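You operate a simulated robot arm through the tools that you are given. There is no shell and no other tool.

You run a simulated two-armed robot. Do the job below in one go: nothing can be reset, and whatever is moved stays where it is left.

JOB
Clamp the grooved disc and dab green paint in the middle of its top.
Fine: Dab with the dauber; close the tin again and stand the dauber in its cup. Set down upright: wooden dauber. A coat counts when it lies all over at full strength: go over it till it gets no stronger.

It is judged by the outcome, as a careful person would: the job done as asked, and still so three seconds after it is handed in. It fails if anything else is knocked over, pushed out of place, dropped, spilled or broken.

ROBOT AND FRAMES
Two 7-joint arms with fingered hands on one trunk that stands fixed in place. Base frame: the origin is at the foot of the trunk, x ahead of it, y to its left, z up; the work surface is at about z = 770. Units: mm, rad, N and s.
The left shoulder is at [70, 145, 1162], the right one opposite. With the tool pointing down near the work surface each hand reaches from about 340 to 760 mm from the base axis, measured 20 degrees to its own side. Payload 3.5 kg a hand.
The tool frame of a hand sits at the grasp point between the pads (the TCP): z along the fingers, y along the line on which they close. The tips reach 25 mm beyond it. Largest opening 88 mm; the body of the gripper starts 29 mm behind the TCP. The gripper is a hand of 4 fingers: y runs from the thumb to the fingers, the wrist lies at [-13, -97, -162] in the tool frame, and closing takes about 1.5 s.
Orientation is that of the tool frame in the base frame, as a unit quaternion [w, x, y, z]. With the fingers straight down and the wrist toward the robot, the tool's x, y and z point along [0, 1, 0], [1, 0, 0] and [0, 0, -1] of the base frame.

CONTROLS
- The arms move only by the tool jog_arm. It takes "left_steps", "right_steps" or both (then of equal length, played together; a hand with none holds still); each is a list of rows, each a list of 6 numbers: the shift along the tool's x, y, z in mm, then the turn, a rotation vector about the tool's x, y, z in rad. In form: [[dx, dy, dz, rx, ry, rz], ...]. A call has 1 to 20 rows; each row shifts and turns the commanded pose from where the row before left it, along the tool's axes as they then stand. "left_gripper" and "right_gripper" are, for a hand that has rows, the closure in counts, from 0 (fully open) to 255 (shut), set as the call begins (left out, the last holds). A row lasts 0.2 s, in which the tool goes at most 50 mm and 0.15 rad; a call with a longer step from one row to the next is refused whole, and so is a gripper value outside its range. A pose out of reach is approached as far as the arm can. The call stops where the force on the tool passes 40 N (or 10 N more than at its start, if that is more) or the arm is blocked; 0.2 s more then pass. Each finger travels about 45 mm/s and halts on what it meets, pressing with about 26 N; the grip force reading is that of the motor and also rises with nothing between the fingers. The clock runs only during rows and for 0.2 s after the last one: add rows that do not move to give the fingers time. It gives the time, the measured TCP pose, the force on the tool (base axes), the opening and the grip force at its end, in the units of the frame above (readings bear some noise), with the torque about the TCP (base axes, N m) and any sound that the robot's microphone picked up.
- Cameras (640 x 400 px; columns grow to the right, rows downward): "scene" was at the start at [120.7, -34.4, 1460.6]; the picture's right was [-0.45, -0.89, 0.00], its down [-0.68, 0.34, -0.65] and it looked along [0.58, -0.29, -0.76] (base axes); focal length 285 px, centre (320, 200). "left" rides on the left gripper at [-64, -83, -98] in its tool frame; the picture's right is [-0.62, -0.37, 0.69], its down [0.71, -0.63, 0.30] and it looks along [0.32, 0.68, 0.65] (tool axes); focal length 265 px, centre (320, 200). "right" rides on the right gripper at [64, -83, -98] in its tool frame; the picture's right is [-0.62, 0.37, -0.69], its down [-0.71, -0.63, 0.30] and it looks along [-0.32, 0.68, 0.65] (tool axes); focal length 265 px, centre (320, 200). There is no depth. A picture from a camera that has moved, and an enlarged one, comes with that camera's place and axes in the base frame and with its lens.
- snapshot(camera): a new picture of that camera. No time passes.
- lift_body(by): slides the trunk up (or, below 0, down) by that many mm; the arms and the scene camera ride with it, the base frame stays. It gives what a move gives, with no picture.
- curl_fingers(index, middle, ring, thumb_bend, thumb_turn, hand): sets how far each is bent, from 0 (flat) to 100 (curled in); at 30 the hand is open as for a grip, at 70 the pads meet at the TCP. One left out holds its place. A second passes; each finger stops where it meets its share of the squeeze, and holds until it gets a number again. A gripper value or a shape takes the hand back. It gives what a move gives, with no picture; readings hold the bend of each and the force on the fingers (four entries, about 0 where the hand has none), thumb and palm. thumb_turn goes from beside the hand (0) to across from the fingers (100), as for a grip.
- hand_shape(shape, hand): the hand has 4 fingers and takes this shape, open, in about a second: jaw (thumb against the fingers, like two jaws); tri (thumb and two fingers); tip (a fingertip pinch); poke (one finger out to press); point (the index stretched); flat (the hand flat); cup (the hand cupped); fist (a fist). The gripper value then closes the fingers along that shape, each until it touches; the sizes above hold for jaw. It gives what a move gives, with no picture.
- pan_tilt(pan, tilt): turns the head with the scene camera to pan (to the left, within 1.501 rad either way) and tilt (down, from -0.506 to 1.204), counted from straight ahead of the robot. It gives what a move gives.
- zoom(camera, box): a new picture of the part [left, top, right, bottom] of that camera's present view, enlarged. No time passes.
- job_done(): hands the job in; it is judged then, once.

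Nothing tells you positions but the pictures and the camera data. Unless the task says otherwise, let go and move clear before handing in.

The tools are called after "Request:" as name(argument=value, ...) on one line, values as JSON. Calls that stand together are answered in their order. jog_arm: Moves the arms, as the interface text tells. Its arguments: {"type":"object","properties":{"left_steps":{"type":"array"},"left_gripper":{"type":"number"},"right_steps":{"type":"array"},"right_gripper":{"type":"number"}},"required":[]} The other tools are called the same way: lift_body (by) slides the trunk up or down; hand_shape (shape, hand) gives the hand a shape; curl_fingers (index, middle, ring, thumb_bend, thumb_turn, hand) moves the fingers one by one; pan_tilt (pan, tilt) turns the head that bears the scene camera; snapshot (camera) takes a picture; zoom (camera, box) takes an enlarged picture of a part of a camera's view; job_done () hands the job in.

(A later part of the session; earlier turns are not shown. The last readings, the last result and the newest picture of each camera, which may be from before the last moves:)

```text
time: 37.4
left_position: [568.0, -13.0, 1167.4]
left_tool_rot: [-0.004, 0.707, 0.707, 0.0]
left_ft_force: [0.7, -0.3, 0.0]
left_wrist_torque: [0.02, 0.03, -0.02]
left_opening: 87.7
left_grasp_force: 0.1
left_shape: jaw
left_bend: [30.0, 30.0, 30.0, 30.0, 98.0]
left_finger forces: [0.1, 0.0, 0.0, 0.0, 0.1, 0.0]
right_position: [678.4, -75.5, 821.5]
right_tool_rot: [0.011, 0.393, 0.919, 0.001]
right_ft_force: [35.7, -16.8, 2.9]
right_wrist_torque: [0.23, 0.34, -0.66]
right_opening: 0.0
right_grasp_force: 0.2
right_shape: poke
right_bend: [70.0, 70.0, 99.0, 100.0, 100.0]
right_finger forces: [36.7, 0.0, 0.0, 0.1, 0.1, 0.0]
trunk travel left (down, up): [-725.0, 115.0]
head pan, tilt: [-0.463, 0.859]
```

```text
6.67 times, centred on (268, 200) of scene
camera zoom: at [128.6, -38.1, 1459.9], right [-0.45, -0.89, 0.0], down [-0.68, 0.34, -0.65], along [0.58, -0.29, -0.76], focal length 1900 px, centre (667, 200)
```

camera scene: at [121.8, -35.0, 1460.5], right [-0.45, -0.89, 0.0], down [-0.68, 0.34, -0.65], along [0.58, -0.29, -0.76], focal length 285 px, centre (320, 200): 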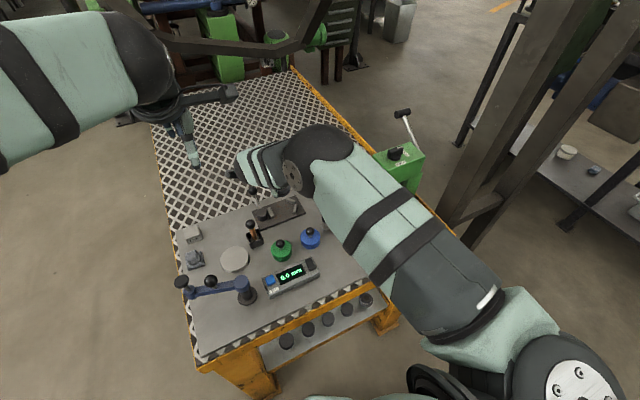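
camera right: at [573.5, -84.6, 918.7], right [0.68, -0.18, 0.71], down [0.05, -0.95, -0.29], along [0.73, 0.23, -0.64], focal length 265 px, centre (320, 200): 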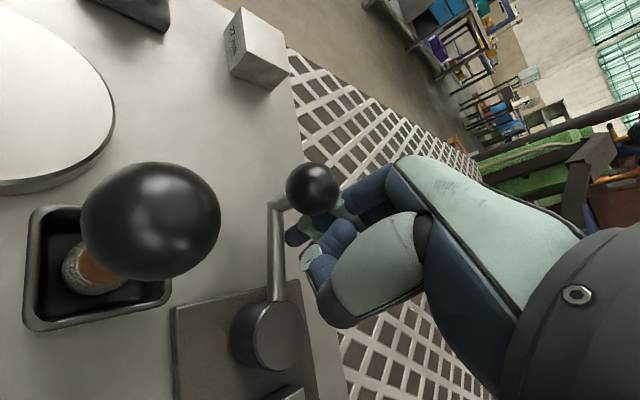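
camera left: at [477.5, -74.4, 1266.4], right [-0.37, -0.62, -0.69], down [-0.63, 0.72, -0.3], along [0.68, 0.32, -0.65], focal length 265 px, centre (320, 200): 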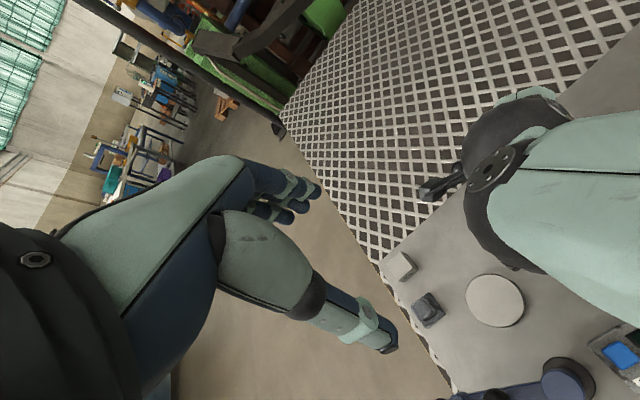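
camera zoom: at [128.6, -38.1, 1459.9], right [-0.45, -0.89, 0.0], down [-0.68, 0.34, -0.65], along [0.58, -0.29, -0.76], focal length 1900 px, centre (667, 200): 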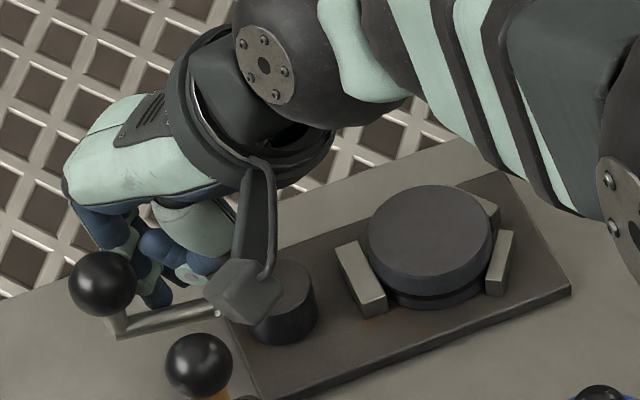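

The lever holds firm at nearly 40 N while the trunk itself flexes, so the cam is tight. I back the finger off, rise, and check that the lever stays.

Request:
jog_arm(right_steps=[[-3, 2, 0, 0, 0, 0], [-6, 4, 0, 0, 0, 0], [-8, 6, 0, 0, 0, 0], [0, 0, -20, 0, 0, 0], [0, 0, -30, 0, 0, 0], [0, 0, -40, 0, 0, 0], [0, 0, 0, 0, 0, 0]])

Request:
snapshot(camera="right")

Request:
zoom(camera="scene", box=[220, 170, 316, 230])

Request:
zoom(camera="left", box=[440, 110, 600, 230])

```text
time: 39.0
left_position: [561.0, -8.8, 1168.4]
left_tool_rot: [0.0, 0.707, 0.707, 0.0]
left_ft_force: [-0.1, -0.1, -0.6]
left_wrist_torque: [0.02, 0.02, 0.01]
left_opening: 87.8
left_grasp_force: 0.1
left_shape: jaw
left_bend: [30.0, 30.0, 30.0, 30.0, 98.0]
left_finger forces: [0.0, 0.0, 0.1, 0.0, 0.1, 0.0]
right_position: [689.3, -71.4, 913.0]
right_tool_rot: [0.008, 0.387, 0.922, 0.0]
right_ft_force: [0.0, -0.2, -0.4]
right_wrist_torque: [-0.04, -0.03, 0.03]
right_opening: 0.2
right_grasp_force: 0.0
right_shape: poke
right_bend: [70.0, 70.0, 99.0, 100.0, 100.0]
right_finger forces: [0.1, 0.0, 0.0, 0.0, 0.0, 0.1]
trunk travel left (down, up): [-725.0, 115.0]
head pan, tilt: [-0.463, 0.859]
```

```text
taken
camera right: at [583.2, -84.1, 1009.9], right [0.69, -0.18, 0.7], down [0.05, -0.95, -0.3], along [0.72, 0.24, -0.64], focal length 265 px, centre (320, 200)
```

right: 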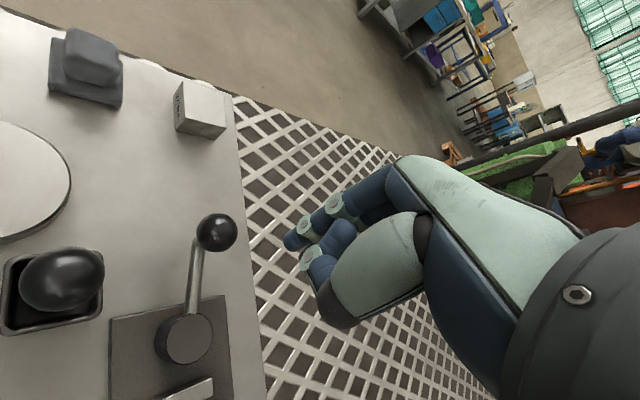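

```text
6.67 times, centred on (268, 200) of scene
camera zoom: at [121.4, -34.4, 1460.5], right [-0.45, -0.89, 0.0], down [-0.68, 0.34, -0.65], along [0.58, -0.29, -0.76], focal length 1900 px, centre (667, 200)
```

zoom: 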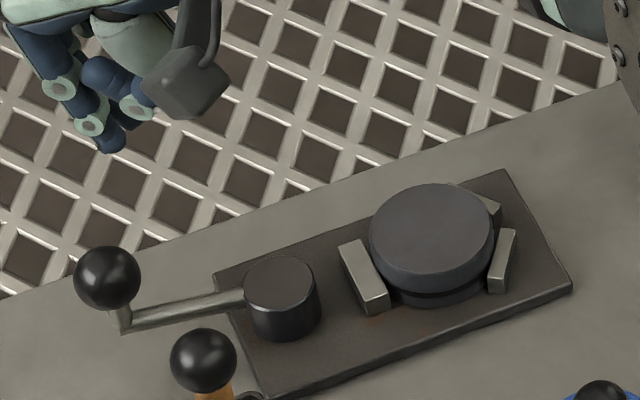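

```text
3.33 times, centred on (520, 170) of left
camera zoom: at [476.5, -72.9, 1266.5], right [-0.37, -0.62, -0.69], down [-0.63, 0.71, -0.3], along [0.68, 0.33, -0.65], focal length 885 px, centre (-347, 300)
```

zoom: 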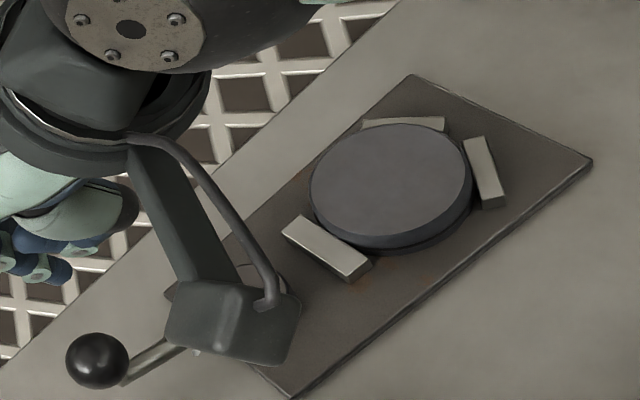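

The disc is held firmly between the moving jaw and both V jaws, and the lever stays put at about 80°. Next is the green tin: I raise the right hand, square it up and bring it over the tin.

Request:
jog_arm(right_steps=[[0, 0, -25, 0, 0, 0], [0, 0, -30, 0, 0, 0], [0, 0, 0, 0.002, 0.002, 0.1293], [0, 0, 0, 0.002, 0.002, 0.1293], [0, 0, 0, 0.002, 0.002, 0.1293], [0, 0, 0, 0.002, 0.002, 0.1293], [0, 0, 0, 0.002, 0.002, 0.1293], [0, 0, 0, 0.002, 0.002, 0.1293], [-10, -34, 0, 0, 0, 0], [-10, -34, 0, 0, 0, 0], [-10, -34, 0, 0, 0, 0], [-10, -34, 0, 0, 0, 0], [-9, -34, 0, 0, 0, 0], [0, 0, 0, 0, 0, 0]])

Request:
hand_shape(hand="right", shape="jaw")

Request:
snapshot(camera="right")

Request:
snapshot(camera="scene")

```text
time: 42.0
left_position: [560.6, -10.5, 1169.6]
left_tool_rot: [-0.001, 0.707, 0.707, -0.001]
left_ft_force: [0.1, 0.3, -0.1]
left_wrist_torque: [-0.01, -0.03, -0.01]
left_opening: 87.7
left_grasp_force: 0.2
left_shape: jaw
left_bend: [30.0, 30.0, 30.0, 30.0, 98.0]
left_finger forces: [0.0, 0.1, 0.1, 0.0, 0.0, 0.0]
right_position: [518.5, -120.5, 971.1]
right_tool_rot: [-0.001, 0.707, 0.707, 0.001]
right_ft_force: [-0.4, -1.0, -1.6]
right_wrist_torque: [0.02, -0.01, -0.01]
right_opening: 0.1
right_grasp_force: 0.1
right_shape: poke
right_bend: [70.0, 70.0, 99.0, 100.0, 100.0]
right_finger forces: [0.0, 0.0, 0.1, 0.0, 0.1, 0.0]
trunk travel left (down, up): [-725.0, 115.0]
head pan, tilt: [-0.463, 0.859]
```

```text
time: 42.9
left_position: [560.3, -9.8, 1168.4]
left_tool_rot: [0.0, 0.707, 0.707, 0.0]
left_ft_force: [-0.2, 0.7, -0.6]
left_wrist_torque: [-0.02, 0.03, 0.02]
left_opening: 87.6
left_grasp_force: 0.1
left_shape: jaw
left_bend: [30.0, 30.0, 30.0, 30.0, 98.0]
left_finger forces: [0.1, 0.0, 0.0, 0.0, 0.0, 0.0]
right_position: [517.9, -119.6, 969.9]
right_tool_rot: [0.0, 0.708, 0.706, 0.001]
right_ft_force: [-0.5, 0.9, 0.0]
right_wrist_torque: [0.04, -0.05, 0.01]
right_opening: 88.0
right_grasp_force: 0.0
right_shape: jaw
right_bend: [30.0, 30.0, 30.0, 30.0, 98.0]
right_finger forces: [0.1, 0.1, 0.0, 0.0, 0.0, 0.1]
trunk travel left (down, up): [-725.0, 115.0]
head pan, tilt: [-0.463, 0.859]
```

```text
taken
camera right: at [434.0, -55.5, 1068.3], right [0.37, -0.62, 0.69], down [-0.63, -0.71, -0.31], along [0.68, -0.32, -0.65], focal length 265 px, centre (320, 200)
```

right: 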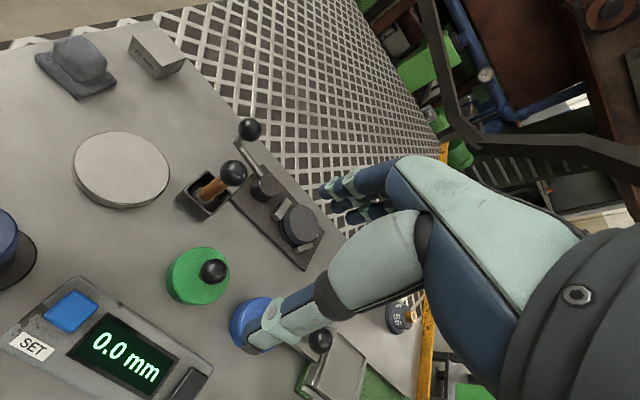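

```text
taken
camera scene: at [120.5, -34.4, 1460.6], right [-0.45, -0.89, 0.0], down [-0.68, 0.34, -0.65], along [0.58, -0.29, -0.76], focal length 285 px, centre (320, 200)
```

scene: 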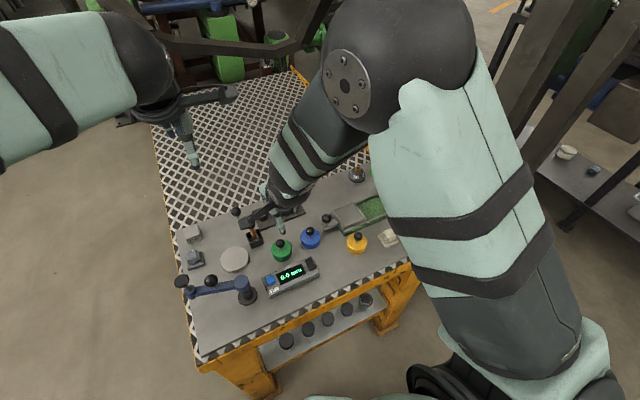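

Request:
zoom(camera="right", box=[150, 230, 246, 310])

Request:
zoom(camera="scene", box=[250, 225, 330, 275])

Request:
zoom(camera="right", box=[160, 140, 288, 230])

Request:
zoom(camera="left", box=[460, 200, 640, 330])

```text
5.00 times, centred on (198, 270) of right
camera zoom: at [434.0, -55.5, 1068.3], right [0.37, -0.62, 0.69], down [-0.63, -0.71, -0.31], along [0.68, -0.32, -0.65], focal length 1327 px, centre (930, -150)
```

zoom: 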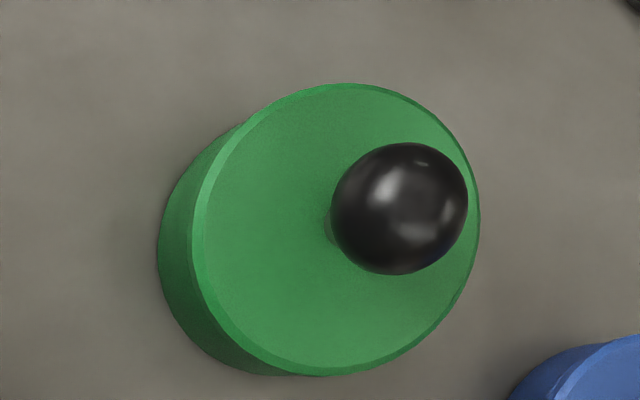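

```text
8.00 times, centred on (290, 250) of scene
camera zoom: at [120.5, -34.4, 1460.6], right [-0.45, -0.89, 0.0], down [-0.68, 0.34, -0.65], along [0.58, -0.29, -0.76], focal length 2280 px, centre (560, -200)
```

zoom: 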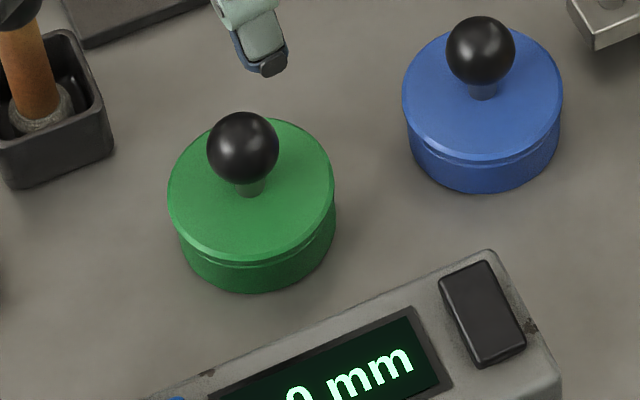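

```text
4.44 times, centred on (224, 185) of right
camera zoom: at [434.0, -55.5, 1068.3], right [0.37, -0.62, 0.69], down [-0.63, -0.71, -0.31], along [0.68, -0.32, -0.65], focal length 1180 px, centre (747, 267)
```

zoom: 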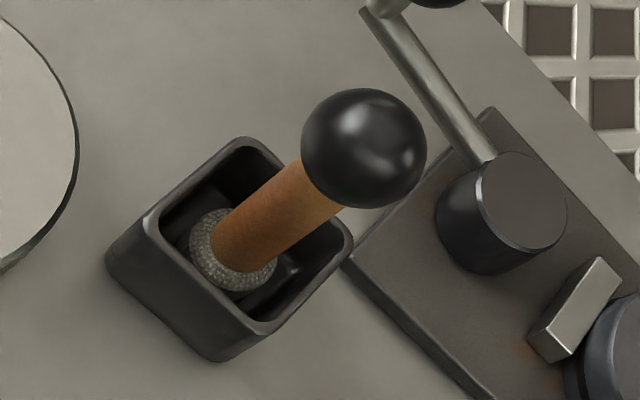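

```text
3.08 times, centred on (550, 265) of left
camera zoom: at [475.8, -73.0, 1266.8], right [-0.37, -0.62, -0.69], down [-0.63, 0.71, -0.3], along [0.68, 0.32, -0.65], focal length 817 px, centre (-388, 0)
```

zoom: 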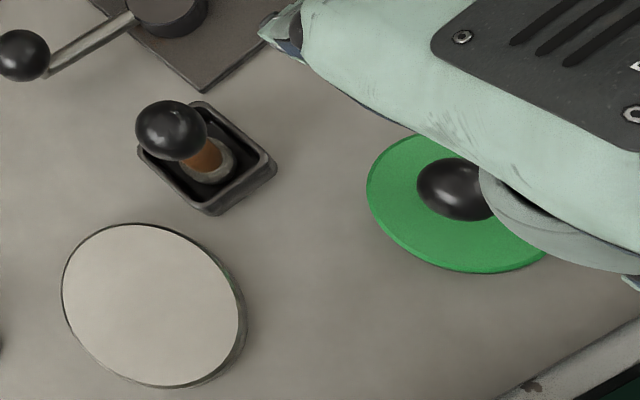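

The tin is low, about 17 mm, with a ball knob centred near z=809, and it lies around (528,-122). I go lower above it to fix its place.

Request:
jog_arm(right_steps=[[-2, 10, 25, 0, 0, 0], [0, 0, 25, 0, 0, 0], [0, 0, 25, 0, 0, 0], [0, 0, 20, 0, 0, 0], [0, 0, 0, 0, 0, 0]])

Request:
snapshot(camera="right")

Request:
zoom(camera="right", box=[190, 190, 318, 310])

Request:
zoom(camera="scene", box=[240, 190, 336, 270])

```text
time: 44.1
left_position: [559.5, -9.2, 1169.9]
left_tool_rot: [0.0, 0.707, 0.707, 0.0]
left_ft_force: [0.3, 0.2, 0.7]
left_wrist_torque: [0.01, 0.03, 0.02]
left_opening: 87.6
left_grasp_force: 0.1
left_shape: jaw
left_bend: [30.0, 30.0, 30.0, 30.0, 98.0]
left_finger forces: [0.0, 0.1, 0.1, 0.0, 0.0, 0.1]
right_position: [528.0, -121.2, 874.0]
right_tool_rot: [0.001, 0.707, 0.707, 0.001]
right_ft_force: [-0.4, 0.3, -0.2]
right_wrist_torque: [-0.01, 0.02, -0.01]
right_opening: 88.1
right_grasp_force: 0.1
right_shape: jaw
right_bend: [30.0, 30.0, 30.0, 30.0, 98.0]
right_finger forces: [0.0, 0.0, 0.0, 0.0, 0.0, 0.0]
trunk travel left (down, up): [-725.0, 115.0]
head pan, tilt: [-0.463, 0.859]
```

```text
taken
camera right: at [444.3, -57.9, 972.4], right [0.37, -0.62, 0.69], down [-0.63, -0.71, -0.31], along [0.68, -0.33, -0.65], focal length 265 px, centre (320, 200)
```

right: 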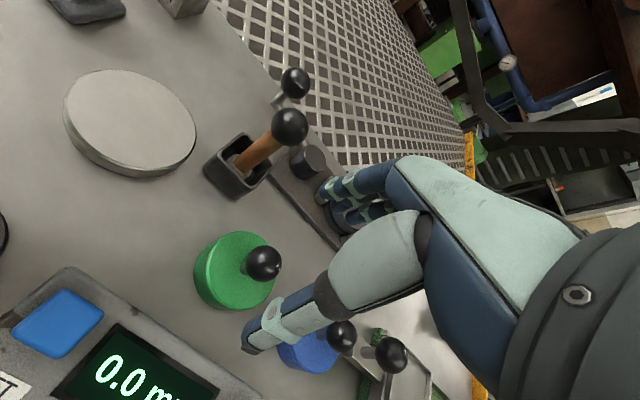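

```text
3.33 times, centred on (254, 250) of right
camera zoom: at [444.3, -57.9, 972.4], right [0.37, -0.62, 0.69], down [-0.63, -0.71, -0.31], along [0.68, -0.33, -0.65], focal length 885 px, centre (540, 33)
```

zoom: 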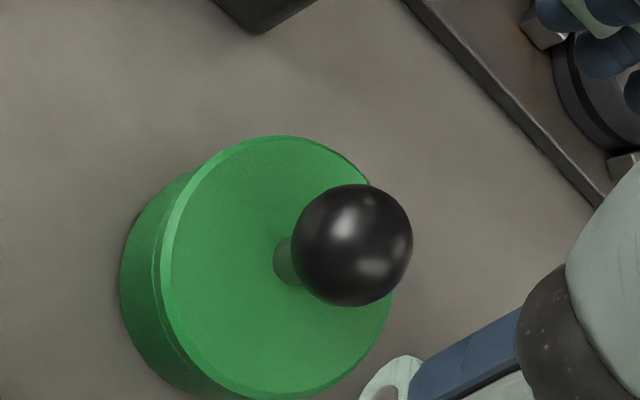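

```text
5.00 times, centred on (288, 230) of scene
camera zoom: at [120.1, -34.3, 1460.7], right [-0.45, -0.89, 0.0], down [-0.68, 0.34, -0.65], along [0.58, -0.29, -0.76], focal length 1425 px, centre (480, 50)
```

zoom: 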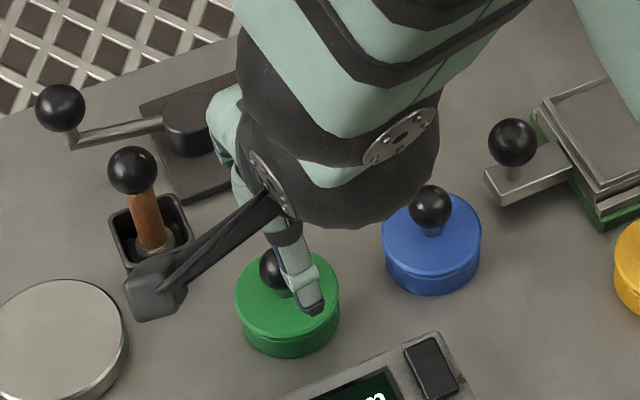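

Request:
jog_arm(right_steps=[[-2, 0, 16, 0, 0, 0], [0, 0, 16, 0, 0, 0], [0, 0, 0, 0, 0, 0]])

Request:
zoom(camera="right", box=[200, 170, 360, 330])

Request:
zoom(camera="scene", box=[250, 210, 314, 270])

```text
time: 44.9
left_position: [559.0, -7.4, 1169.3]
left_tool_rot: [0.0, 0.707, 0.707, 0.0]
left_ft_force: [0.0, -0.4, 0.3]
left_wrist_torque: [-0.02, 0.0, 0.0]
left_opening: 87.6
left_grasp_force: 0.0
left_shape: jaw
left_bend: [30.0, 30.0, 30.0, 30.0, 98.0]
left_finger forces: [0.1, 0.0, 0.0, 0.0, 0.0, 0.1]
right_position: [529.2, -124.2, 842.5]
right_tool_rot: [-0.001, 0.708, 0.706, 0.002]
right_ft_force: [0.6, -0.3, -0.4]
right_wrist_torque: [0.0, 0.01, -0.02]
right_opening: 88.2
right_grasp_force: 0.0
right_shape: jaw
right_bend: [30.0, 30.0, 30.0, 30.0, 98.0]
right_finger forces: [0.0, 0.0, 0.0, 0.0, 0.0, 0.0]
trunk travel left (down, up): [-725.0, 115.0]
head pan, tilt: [-0.463, 0.859]
```

```text
2.50 times, centred on (280, 250) of right
camera zoom: at [444.1, -60.0, 940.3], right [0.37, -0.62, 0.69], down [-0.63, -0.71, -0.31], along [0.68, -0.33, -0.65], focal length 664 px, centre (420, 75)
```

zoom: 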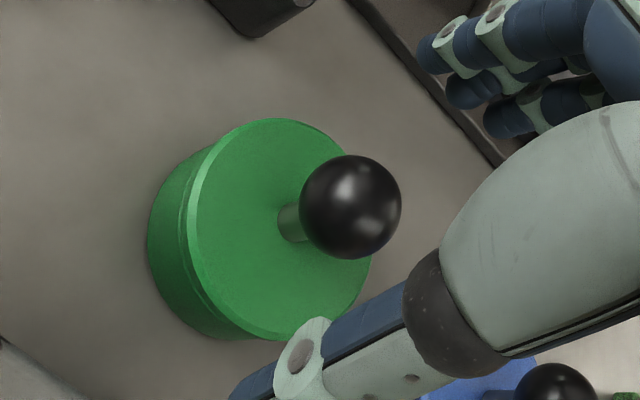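

```text
6.67 times, centred on (282, 240) of scene
camera zoom: at [120.3, -34.3, 1460.6], right [-0.45, -0.89, 0.0], down [-0.68, 0.34, -0.65], along [0.58, -0.29, -0.76], focal length 1900 px, centre (573, -67)
```

zoom: 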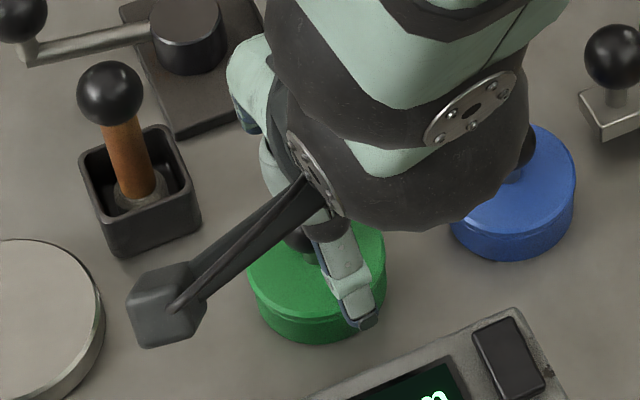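

The knob is centred to within about 1 mm. I go down around it and close.

Request:
jog_arm(right_steps=[[0, 0, 12, 0, 0, 0], [0, 0, 9, 0, 0, 0], [0, 0, 0, 0, 0, 0]])

Request:
jog_arm(right_steps=[[0, 0, 0, 0, 0, 0], [0, 0, 0, 0, 0, 0], [0, 0, 0, 0, 0, 0], [0, 0, 0, 0, 0, 0], [0, 0, 0, 0, 0, 0], [0, 0, 0, 0, 0, 0], [0, 0, 0, 0, 0, 0], [0, 0, 0, 0, 0, 0], [0, 0, 0, 0, 0, 0]], right_gripper=230)

Request:
zoom(camera="right", box=[200, 150, 380, 330])

Request:
zoom(camera="scene", box=[250, 210, 314, 270])

```text
time: 45.7
left_position: [559.7, -9.3, 1167.9]
left_tool_rot: [0.0, 0.707, 0.707, 0.001]
left_ft_force: [-0.5, 0.2, 0.2]
left_wrist_torque: [-0.01, 0.0, -0.01]
left_opening: 87.6
left_grasp_force: 0.0
left_shape: jaw
left_bend: [30.0, 30.0, 30.0, 30.0, 98.0]
left_finger forces: [0.1, 0.1, 0.0, 0.0, 0.0, 0.0]
right_position: [528.4, -124.3, 820.4]
right_tool_rot: [-0.001, 0.708, 0.706, 0.001]
right_ft_force: [-0.6, -0.2, 0.2]
right_wrist_torque: [-0.02, 0.0, 0.03]
right_opening: 88.1
right_grasp_force: 0.1
right_shape: jaw
right_bend: [30.0, 30.0, 30.0, 30.0, 98.0]
right_finger forces: [0.0, 0.0, 0.1, 0.0, 0.1, 0.0]
trunk travel left (down, up): [-725.0, 115.0]
head pan, tilt: [-0.463, 0.859]
```

```text
time: 47.7
left_position: [559.7, -9.7, 1170.3]
left_tool_rot: [-0.001, 0.707, 0.707, 0.0]
left_ft_force: [-0.4, 0.7, -0.1]
left_wrist_torque: [0.0, 0.02, 0.02]
left_opening: 87.5
left_grasp_force: 0.0
left_shape: jaw
left_bend: [30.0, 30.0, 30.0, 30.0, 98.0]
left_finger forces: [0.0, 0.0, 0.0, 0.1, 0.0, 0.0]
right_position: [528.0, -124.0, 821.7]
right_tool_rot: [0.0, 0.707, 0.707, 0.001]
right_ft_force: [-1.4, -0.3, 2.5]
right_wrist_torque: [0.01, 0.07, 0.06]
right_opening: 38.5
right_grasp_force: 26.0
right_shape: jaw
right_bend: [74.0, 48.0, 53.0, 71.0, 100.0]
right_finger forces: [12.9, 7.9, 0.1, 0.0, 21.5, 0.1]
trunk travel left (down, up): [-725.0, 115.0]
head pan, tilt: [-0.463, 0.859]
```

```text
2.22 times, centred on (290, 240) of right
camera zoom: at [443.5, -60.3, 919.6], right [0.37, -0.62, 0.69], down [-0.63, -0.71, -0.31], along [0.68, -0.32, -0.65], focal length 590 px, centre (387, 111)
```

zoom: 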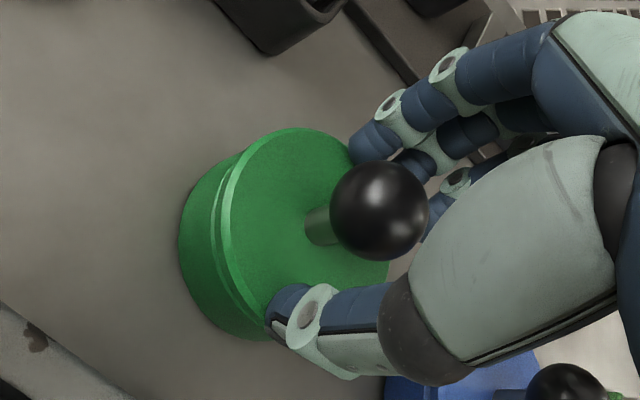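

```text
6.67 times, centred on (282, 240) of scene
camera zoom: at [120.0, -34.3, 1460.7], right [-0.45, -0.89, 0.0], down [-0.68, 0.34, -0.65], along [0.58, -0.29, -0.76], focal length 1900 px, centre (573, -67)
```

zoom: 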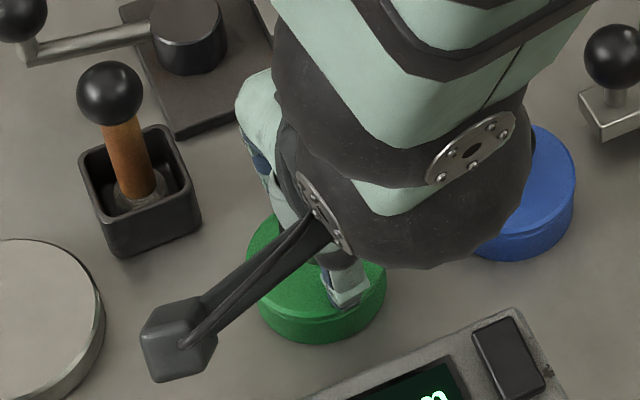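

The grip stopped at a 38 mm opening, wider than the 24 mm ball, so I check what the fingers are touching before lifting.

Request:
zoom(camera="right", box=[270, 180, 366, 240])

Request:
zoom(camera="right", box=[250, 220, 362, 310])

Request:
zoom(camera="left", box=[540, 200, 640, 300])

Request:
zoom(camera="scene", box=[262, 225, 310, 265])

```text
6.67 times, centred on (318, 210) of right
camera zoom: at [443.5, -60.3, 919.6], right [0.37, -0.62, 0.69], down [-0.63, -0.71, -0.31], along [0.68, -0.32, -0.65], focal length 1769 px, centre (333, 133)
```

zoom: 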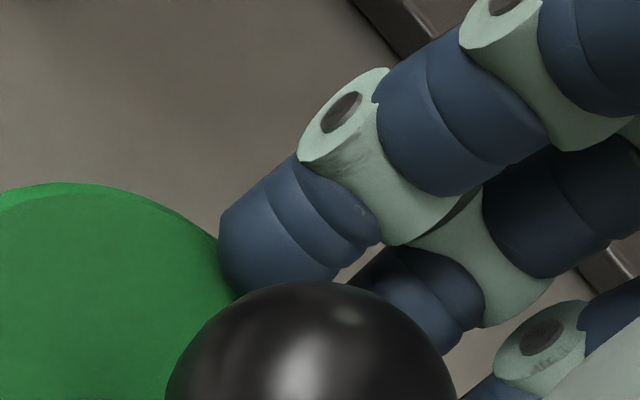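

```text
4.44 times, centred on (306, 265) of right
camera zoom: at [443.5, -60.3, 919.6], right [0.37, -0.62, 0.69], down [-0.63, -0.71, -0.31], along [0.68, -0.32, -0.65], focal length 1180 px, centre (382, -89)
```

zoom: 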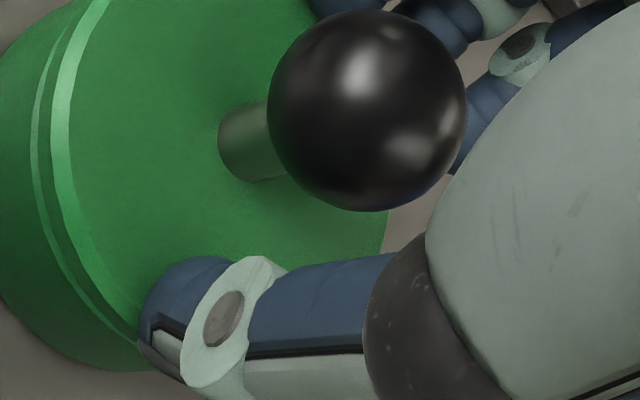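

```text
4.00 times, centred on (590, 250) of left
camera zoom: at [475.3, -72.9, 1267.0], right [-0.37, -0.62, -0.69], down [-0.63, 0.71, -0.3], along [0.68, 0.32, -0.65], focal length 1062 px, centre (-760, 0)
```

zoom: 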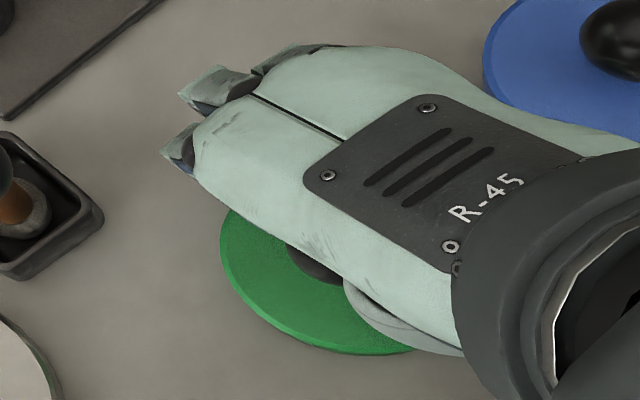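

```text
10.00 times, centred on (286, 245) of scene
camera zoom: at [120.0, -34.3, 1460.7], right [-0.45, -0.89, 0.0], down [-0.68, 0.34, -0.65], along [0.58, -0.29, -0.76], focal length 2850 px, centre (660, -250)
```

zoom: 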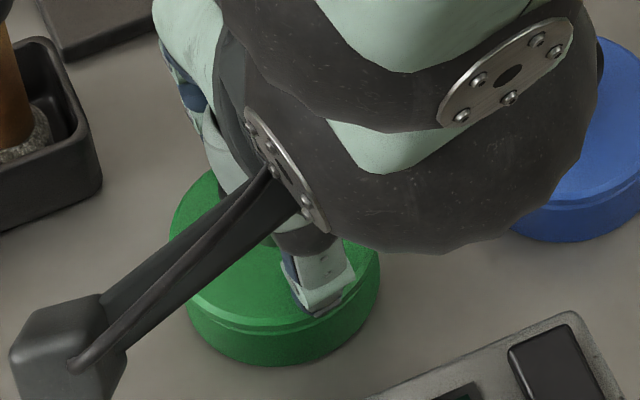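

I can't tell whether it holds the ball or the rim, so I lift by just 4 mm and look.

Request:
jog_arm(right_steps=[[0, 0, -2, 0, 0, 0], [0, 0, -2, 0, 0, 0], [0, 0, 0, 0, 0, 0]])

Request:
zoom(camera="right", box=[200, 190, 360, 310])

Request:
zoom(camera="scene", box=[262, 225, 310, 265])

```text
time: 48.5
left_position: [560.4, -9.0, 1168.7]
left_tool_rot: [0.0, 0.707, 0.707, 0.001]
left_ft_force: [0.3, -0.2, -0.6]
left_wrist_torque: [0.02, 0.01, -0.02]
left_opening: 87.5
left_grasp_force: 0.0
left_shape: jaw
left_bend: [30.0, 30.0, 30.0, 30.0, 98.0]
left_finger forces: [0.1, 0.1, 0.0, 0.0, 0.1, 0.0]
right_position: [528.9, -123.7, 824.3]
right_tool_rot: [-0.001, 0.707, 0.707, 0.001]
right_ft_force: [0.1, -0.1, -1.1]
right_wrist_torque: [-0.01, 0.0, 0.0]
right_opening: 37.4
right_grasp_force: 26.1
right_shape: jaw
right_bend: [74.0, 48.0, 53.0, 71.0, 100.0]
right_finger forces: [13.5, 8.1, 0.0, 0.0, 20.9, 0.0]
trunk travel left (down, up): [-725.0, 115.0]
head pan, tilt: [-0.463, 0.859]
heard: snap
```

```text
3.33 times, centred on (280, 250) of right
camera zoom: at [444.2, -60.1, 923.2], right [0.37, -0.62, 0.69], down [-0.63, -0.71, -0.31], along [0.68, -0.32, -0.65], focal length 885 px, centre (453, 33)
```

zoom: 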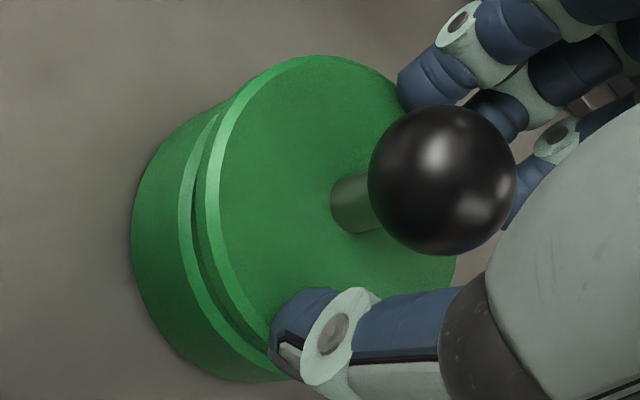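

```text
10.00 times, centred on (286, 245) of scene
camera zoom: at [120.9, -34.4, 1460.6], right [-0.45, -0.89, 0.0], down [-0.68, 0.34, -0.65], along [0.58, -0.29, -0.76], focal length 2850 px, centre (660, -250)
```

zoom: 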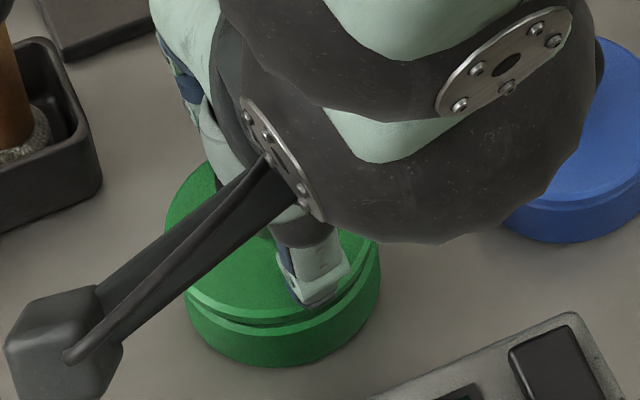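

I heard a snap: the lid has popped off and hangs in the grip. I carry it up and over to the clear spot near (660,-300).

Request:
jog_arm(right_steps=[[0, 0, -10, 0, 0, 0], [0, 0, -20, 0, 0, 0], [0, 0, -25, 0, 0, 0], [-20, 15, 0, 0, 0, 0], [-29, 22, 0, 0, 0, 0], [-29, 22, 0, 0, 0, 0], [-29, 22, 0, 0, 0, 0], [-29, 22, 0, 0, 0, 0], [-25, 18, 0, 0, 0, 0], [-15, 11, 0, 0, 0, 0], [0, 0, 0, 0, 0, 0]])

Request:
snapshot(camera="right")

Request:
snapshot(camera="scene")

Request:
zoom(camera="scene", box=[250, 215, 330, 275])

```text
time: 50.9
left_position: [559.2, -10.2, 1169.2]
left_tool_rot: [0.001, 0.707, 0.707, 0.0]
left_ft_force: [-0.5, 0.2, -0.7]
left_wrist_torque: [0.01, -0.02, 0.02]
left_opening: 87.7
left_grasp_force: 0.1
left_shape: jaw
left_bend: [30.0, 30.0, 30.0, 30.0, 98.0]
left_finger forces: [0.1, 0.0, 0.0, 0.0, 0.0, 0.1]
right_position: [659.7, -301.7, 879.5]
right_tool_rot: [0.0, 0.708, 0.707, 0.001]
right_ft_force: [-0.1, 0.4, -1.0]
right_wrist_torque: [0.01, -0.01, 0.01]
right_opening: 37.1
right_grasp_force: 26.3
right_shape: jaw
right_bend: [74.0, 48.0, 53.0, 71.0, 100.0]
right_finger forces: [13.6, 7.9, 0.0, 0.0, 20.8, 0.0]
trunk travel left (down, up): [-725.0, 115.0]
head pan, tilt: [-0.463, 0.859]
```

```text
taken
camera right: at [574.8, -237.3, 977.2], right [0.37, -0.62, 0.69], down [-0.63, -0.71, -0.31], along [0.68, -0.32, -0.65], focal length 265 px, centre (320, 200)
```

right: 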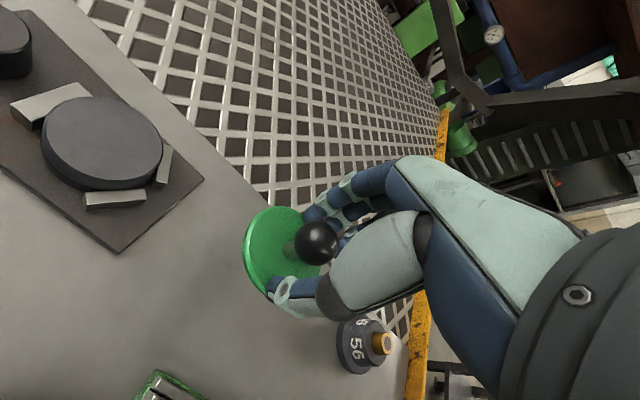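

```text
taken
camera scene: at [120.6, -34.2, 1460.6], right [-0.45, -0.89, 0.0], down [-0.68, 0.34, -0.65], along [0.58, -0.29, -0.76], focal length 285 px, centre (320, 200)
```

scene: 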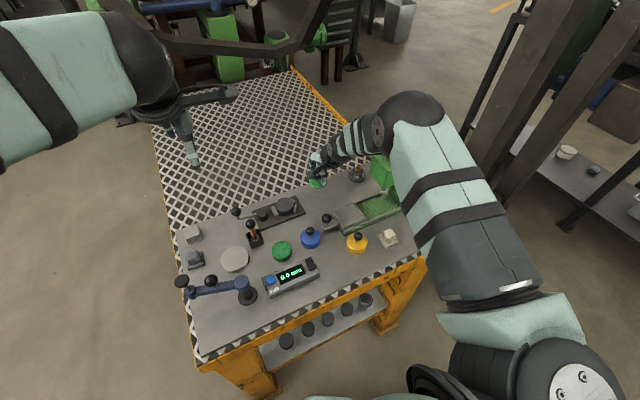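

```text
6.67 times, centred on (290, 245) of scene
camera zoom: at [120.6, -34.2, 1460.6], right [-0.45, -0.89, 0.0], down [-0.68, 0.34, -0.65], along [0.58, -0.29, -0.76], focal length 1900 px, centre (520, -100)
```

zoom: 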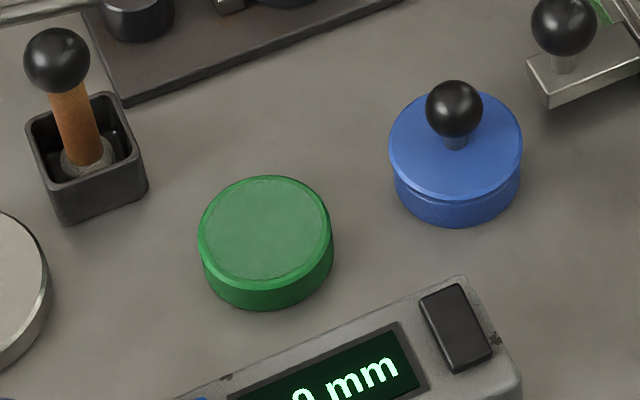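

The tin is open and shows green paint. I lower the lid to the bench.

Request:
jog_arm(right_steps=[[0, 0, 20, 0, 0, 0], [0, 0, 20, 0, 0, 0], [0, 0, 15, 0, 0, 0], [0, 0, 5, 0, 0, 0], [0, 0, 0, 0, 0, 0]])

Request:
zoom(camera="right", box=[210, 170, 370, 310])

Request:
zoom(camera="scene", box=[280, 160, 344, 200])

```text
time: 52.1
left_position: [561.5, -9.0, 1169.8]
left_tool_rot: [-0.001, 0.707, 0.707, 0.0]
left_ft_force: [-0.2, 0.8, 0.0]
left_wrist_torque: [-0.04, -0.01, 0.0]
left_opening: 87.7
left_grasp_force: 0.0
left_shape: jaw
left_bend: [30.0, 30.0, 30.0, 30.0, 98.0]
left_finger forces: [0.0, 0.0, 0.0, 0.0, 0.0, 0.0]
right_position: [660.1, -299.7, 819.6]
right_tool_rot: [0.001, 0.707, 0.707, 0.001]
right_ft_force: [-0.3, 0.4, 0.6]
right_wrist_torque: [0.0, -0.01, 0.01]
right_opening: 37.2
right_grasp_force: 26.0
right_shape: jaw
right_bend: [74.0, 48.0, 53.0, 71.0, 100.0]
right_finger forces: [13.7, 7.7, 0.1, 0.0, 20.8, 0.0]
trunk travel left (down, up): [-725.0, 115.0]
head pan, tilt: [-0.463, 0.859]
```

```text
2.86 times, centred on (290, 240) of right
camera zoom: at [576.1, -236.7, 917.7], right [0.37, -0.62, 0.69], down [-0.63, -0.71, -0.31], along [0.68, -0.32, -0.65], focal length 758 px, centre (406, 86)
```

zoom: 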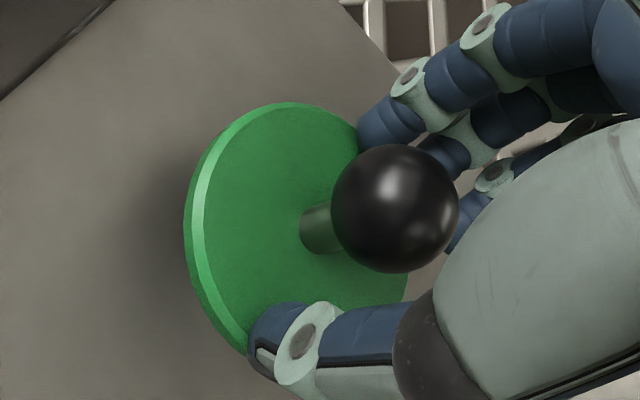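

```text
10.00 times, centred on (312, 180) of scene
camera zoom: at [120.7, -34.4, 1460.6], right [-0.45, -0.89, 0.0], down [-0.68, 0.34, -0.65], along [0.58, -0.29, -0.76], focal length 2850 px, centre (400, 400)
```

zoom: 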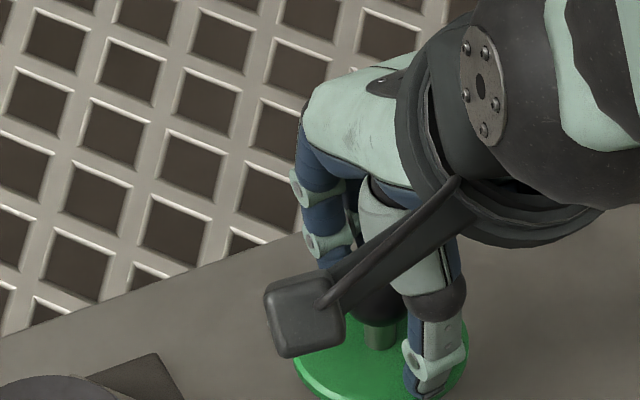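

Request:
jog_arm(right_steps=[[0, 0, 4, 0, 0, 0], [0, 0, 3, 0, 0, 0], [0, 0, 1, 0, 0, 0], [0, 0, 0, 0, 0, 0]])

Request:
zoom(camera="scene", box=[280, 170, 344, 210])

```text
time: 53.1
left_position: [560.5, -10.0, 1169.6]
left_tool_rot: [-0.001, 0.706, 0.708, 0.0]
left_ft_force: [0.5, -0.3, -0.6]
left_wrist_torque: [0.04, -0.01, -0.02]
left_opening: 87.4
left_grasp_force: 0.0
left_shape: jaw
left_bend: [30.0, 30.0, 30.0, 30.0, 98.0]
left_finger forces: [0.1, 0.0, 0.0, 0.0, 0.0, 0.0]
right_position: [659.9, -300.6, 810.9]
right_tool_rot: [-0.001, 0.707, 0.707, 0.001]
right_ft_force: [0.0, -0.8, -0.9]
right_wrist_torque: [-0.04, 0.01, 0.0]
right_opening: 37.4
right_grasp_force: 26.9
right_shape: jaw
right_bend: [74.0, 48.0, 53.0, 71.0, 100.0]
right_finger forces: [13.6, 7.9, 0.0, 0.0, 20.7, 0.1]
trunk travel left (down, up): [-725.0, 115.0]
head pan, tilt: [-0.463, 0.859]
```

```text
10.00 times, centred on (312, 190) of scene
camera zoom: at [120.9, -34.5, 1460.6], right [-0.45, -0.89, 0.0], down [-0.68, 0.34, -0.65], along [0.58, -0.29, -0.76], focal length 2850 px, centre (400, 300)
```

zoom: 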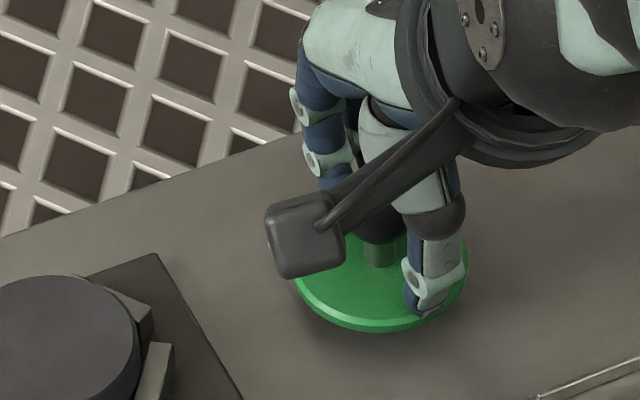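

Request:
jog_arm(right_steps=[[0, 0, 1, 0, 0, 0], [0, 0, 1, 0, 0, 0], [0, 0, 0, 0, 0, 0]])

Request:
zoom(camera="scene", box=[292, 185, 340, 215])

```text
time: 53.9
left_position: [560.0, -8.7, 1168.3]
left_tool_rot: [0.0, 0.707, 0.707, 0.0]
left_ft_force: [0.5, 0.1, -0.6]
left_wrist_torque: [-0.03, -0.04, 0.01]
left_opening: 87.8
left_grasp_force: 0.2
left_shape: jaw
left_bend: [30.0, 30.0, 30.0, 30.0, 98.0]
left_finger forces: [0.0, 0.0, 0.1, 0.0, 0.0, 0.0]
right_position: [661.0, -299.9, 810.2]
right_tool_rot: [0.0, 0.708, 0.707, 0.002]
right_ft_force: [0.9, 0.2, -0.4]
right_wrist_torque: [0.0, 0.01, 0.0]
right_opening: 37.2
right_grasp_force: 25.9
right_shape: jaw
right_bend: [74.0, 48.0, 53.0, 71.0, 100.0]
right_finger forces: [13.6, 7.7, 0.0, 0.0, 20.9, 0.1]
trunk travel left (down, up): [-725.0, 115.0]
head pan, tilt: [-0.463, 0.859]
```

```text
13.33 times, centred on (316, 200) of scene
camera zoom: at [120.8, -34.5, 1460.6], right [-0.45, -0.89, 0.0], down [-0.68, 0.34, -0.65], along [0.58, -0.29, -0.76], focal length 3800 px, centre (373, 200)
```

zoom: 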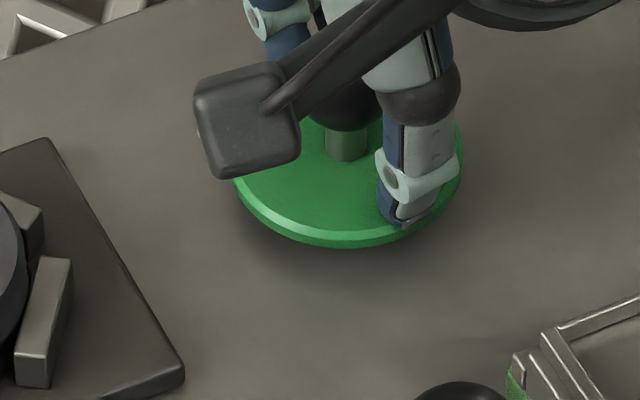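

Request:
jog_arm(right_steps=[[0, 0, 1, 0, 0, 0], [0, 0, 1, 0, 0, 0], [0, 0, 0, 0, 0, 0]])

Request:
jog_arm(right_steps=[[0, 0, 1, 0, 0, 0], [0, 0, 0.5, 0, 0, 0], [0, 0, 0, 0, 0, 0]])

Request:
zoom(camera="scene", box=[292, 185, 340, 215])

```text
time: 54.7
left_position: [560.3, -9.8, 1169.7]
left_tool_rot: [0.0, 0.708, 0.706, -0.001]
left_ft_force: [0.2, 0.2, -0.5]
left_wrist_torque: [0.03, 0.0, 0.0]
left_opening: 87.6
left_grasp_force: 0.0
left_shape: jaw
left_bend: [30.0, 30.0, 30.0, 30.0, 98.0]
left_finger forces: [0.1, 0.0, 0.0, 0.1, 0.0, 0.0]
right_position: [660.2, -299.2, 808.1]
right_tool_rot: [0.0, 0.708, 0.706, 0.001]
right_ft_force: [0.0, -0.1, -0.6]
right_wrist_torque: [-0.01, 0.02, -0.03]
right_opening: 37.1
right_grasp_force: 25.6
right_shape: jaw
right_bend: [74.0, 48.0, 53.0, 71.0, 100.0]
right_finger forces: [13.7, 7.8, 0.1, 0.0, 20.7, 0.1]
trunk travel left (down, up): [-725.0, 115.0]
head pan, tilt: [-0.463, 0.859]
```

```text
time: 55.5
left_position: [560.3, -9.4, 1169.3]
left_tool_rot: [0.0, 0.707, 0.707, 0.0]
left_ft_force: [0.1, -0.4, -0.5]
left_wrist_torque: [0.0, 0.0, 0.0]
left_opening: 87.5
left_grasp_force: 0.0
left_shape: jaw
left_bend: [30.0, 30.0, 30.0, 30.0, 98.0]
left_finger forces: [0.0, 0.1, 0.0, 0.1, 0.1, 0.1]
right_position: [658.8, -300.2, 807.0]
right_tool_rot: [-0.001, 0.708, 0.707, 0.001]
right_ft_force: [-0.6, 0.1, -0.5]
right_wrist_torque: [-0.01, 0.01, -0.02]
right_opening: 37.4
right_grasp_force: 25.7
right_shape: jaw
right_bend: [74.0, 48.0, 53.0, 71.0, 100.0]
right_finger forces: [13.7, 7.8, 0.0, 0.1, 20.8, 0.0]
trunk travel left (down, up): [-725.0, 115.0]
head pan, tilt: [-0.463, 0.859]
```

```text
13.33 times, centred on (316, 200) of scene
camera zoom: at [120.9, -34.5, 1460.6], right [-0.45, -0.89, 0.0], down [-0.68, 0.34, -0.65], along [0.58, -0.29, -0.76], focal length 3800 px, centre (373, 200)
```

zoom: 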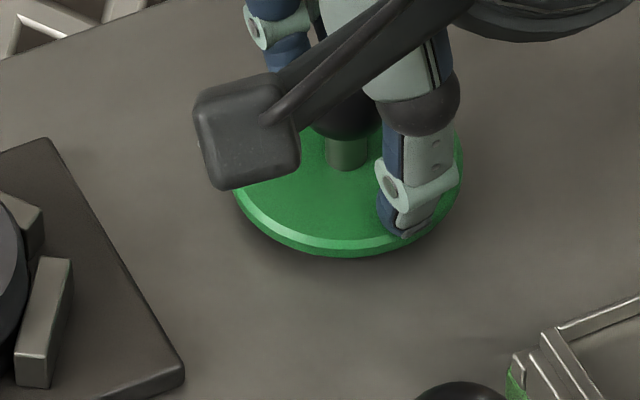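

Request:
jog_arm(right_steps=[[0, 0, 1, 0, 0, 0], [0, 0, 0.5, 0, 0, 0], [0, 0, 0, 0, 0, 0]])

Request:
jog_arm(right_steps=[[0, 0, 0.7, 0, 0, 0], [0, 0, 0.7, 0, 0, 0], [0, 0, 0, 0, 0, 0]])

Request:
zoom(camera="scene", box=[292, 185, 340, 215])

```text
time: 56.3
left_position: [561.2, -9.6, 1170.0]
left_tool_rot: [0.0, 0.708, 0.706, 0.0]
left_ft_force: [0.3, -0.4, -0.2]
left_wrist_torque: [0.03, -0.01, 0.01]
left_opening: 87.4
left_grasp_force: 0.1
left_shape: jaw
left_bend: [30.0, 30.0, 30.0, 30.0, 98.0]
left_finger forces: [0.1, 0.0, 0.1, 0.1, 0.0, 0.0]
right_position: [659.6, -300.6, 804.4]
right_tool_rot: [-0.001, 0.708, 0.707, 0.001]
right_ft_force: [0.4, 0.3, -0.6]
right_wrist_torque: [0.01, -0.02, -0.02]
right_opening: 37.3
right_grasp_force: 26.1
right_shape: jaw
right_bend: [74.0, 48.0, 53.0, 71.0, 100.0]
right_finger forces: [13.7, 7.8, 0.0, 0.1, 20.7, 0.1]
trunk travel left (down, up): [-725.0, 115.0]
head pan, tilt: [-0.463, 0.859]
```

```text
time: 57.1
left_position: [558.8, -9.1, 1168.4]
left_tool_rot: [0.0, 0.707, 0.707, 0.0]
left_ft_force: [0.7, -0.5, 0.4]
left_wrist_torque: [0.03, 0.03, -0.01]
left_opening: 87.8
left_grasp_force: 0.0
left_shape: jaw
left_bend: [30.0, 30.0, 30.0, 30.0, 98.0]
left_finger forces: [0.0, 0.1, 0.1, 0.0, 0.0, 0.0]
right_position: [659.3, -299.7, 802.6]
right_tool_rot: [0.0, 0.708, 0.707, 0.001]
right_ft_force: [-0.3, -0.7, -1.2]
right_wrist_torque: [-0.01, -0.01, 0.04]
right_opening: 37.1
right_grasp_force: 26.2
right_shape: jaw
right_bend: [74.0, 48.0, 53.0, 71.0, 100.0]
right_finger forces: [13.7, 7.8, 0.0, 0.1, 20.8, 0.0]
trunk travel left (down, up): [-725.0, 115.0]
head pan, tilt: [-0.463, 0.859]
```

```text
13.33 times, centred on (316, 200) of scene
camera zoom: at [120.9, -34.5, 1460.6], right [-0.45, -0.89, 0.0], down [-0.68, 0.34, -0.65], along [0.58, -0.29, -0.76], focal length 3800 px, centre (373, 200)
```

zoom: 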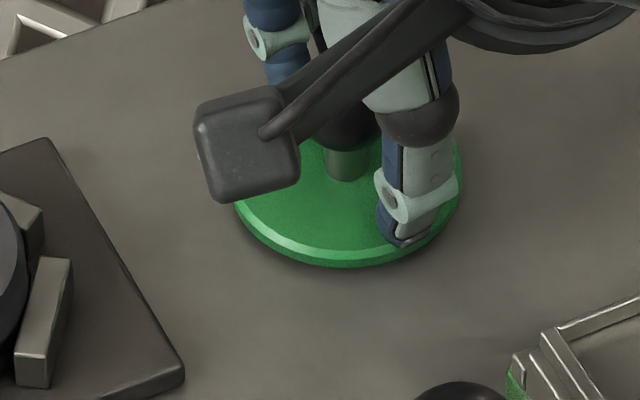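

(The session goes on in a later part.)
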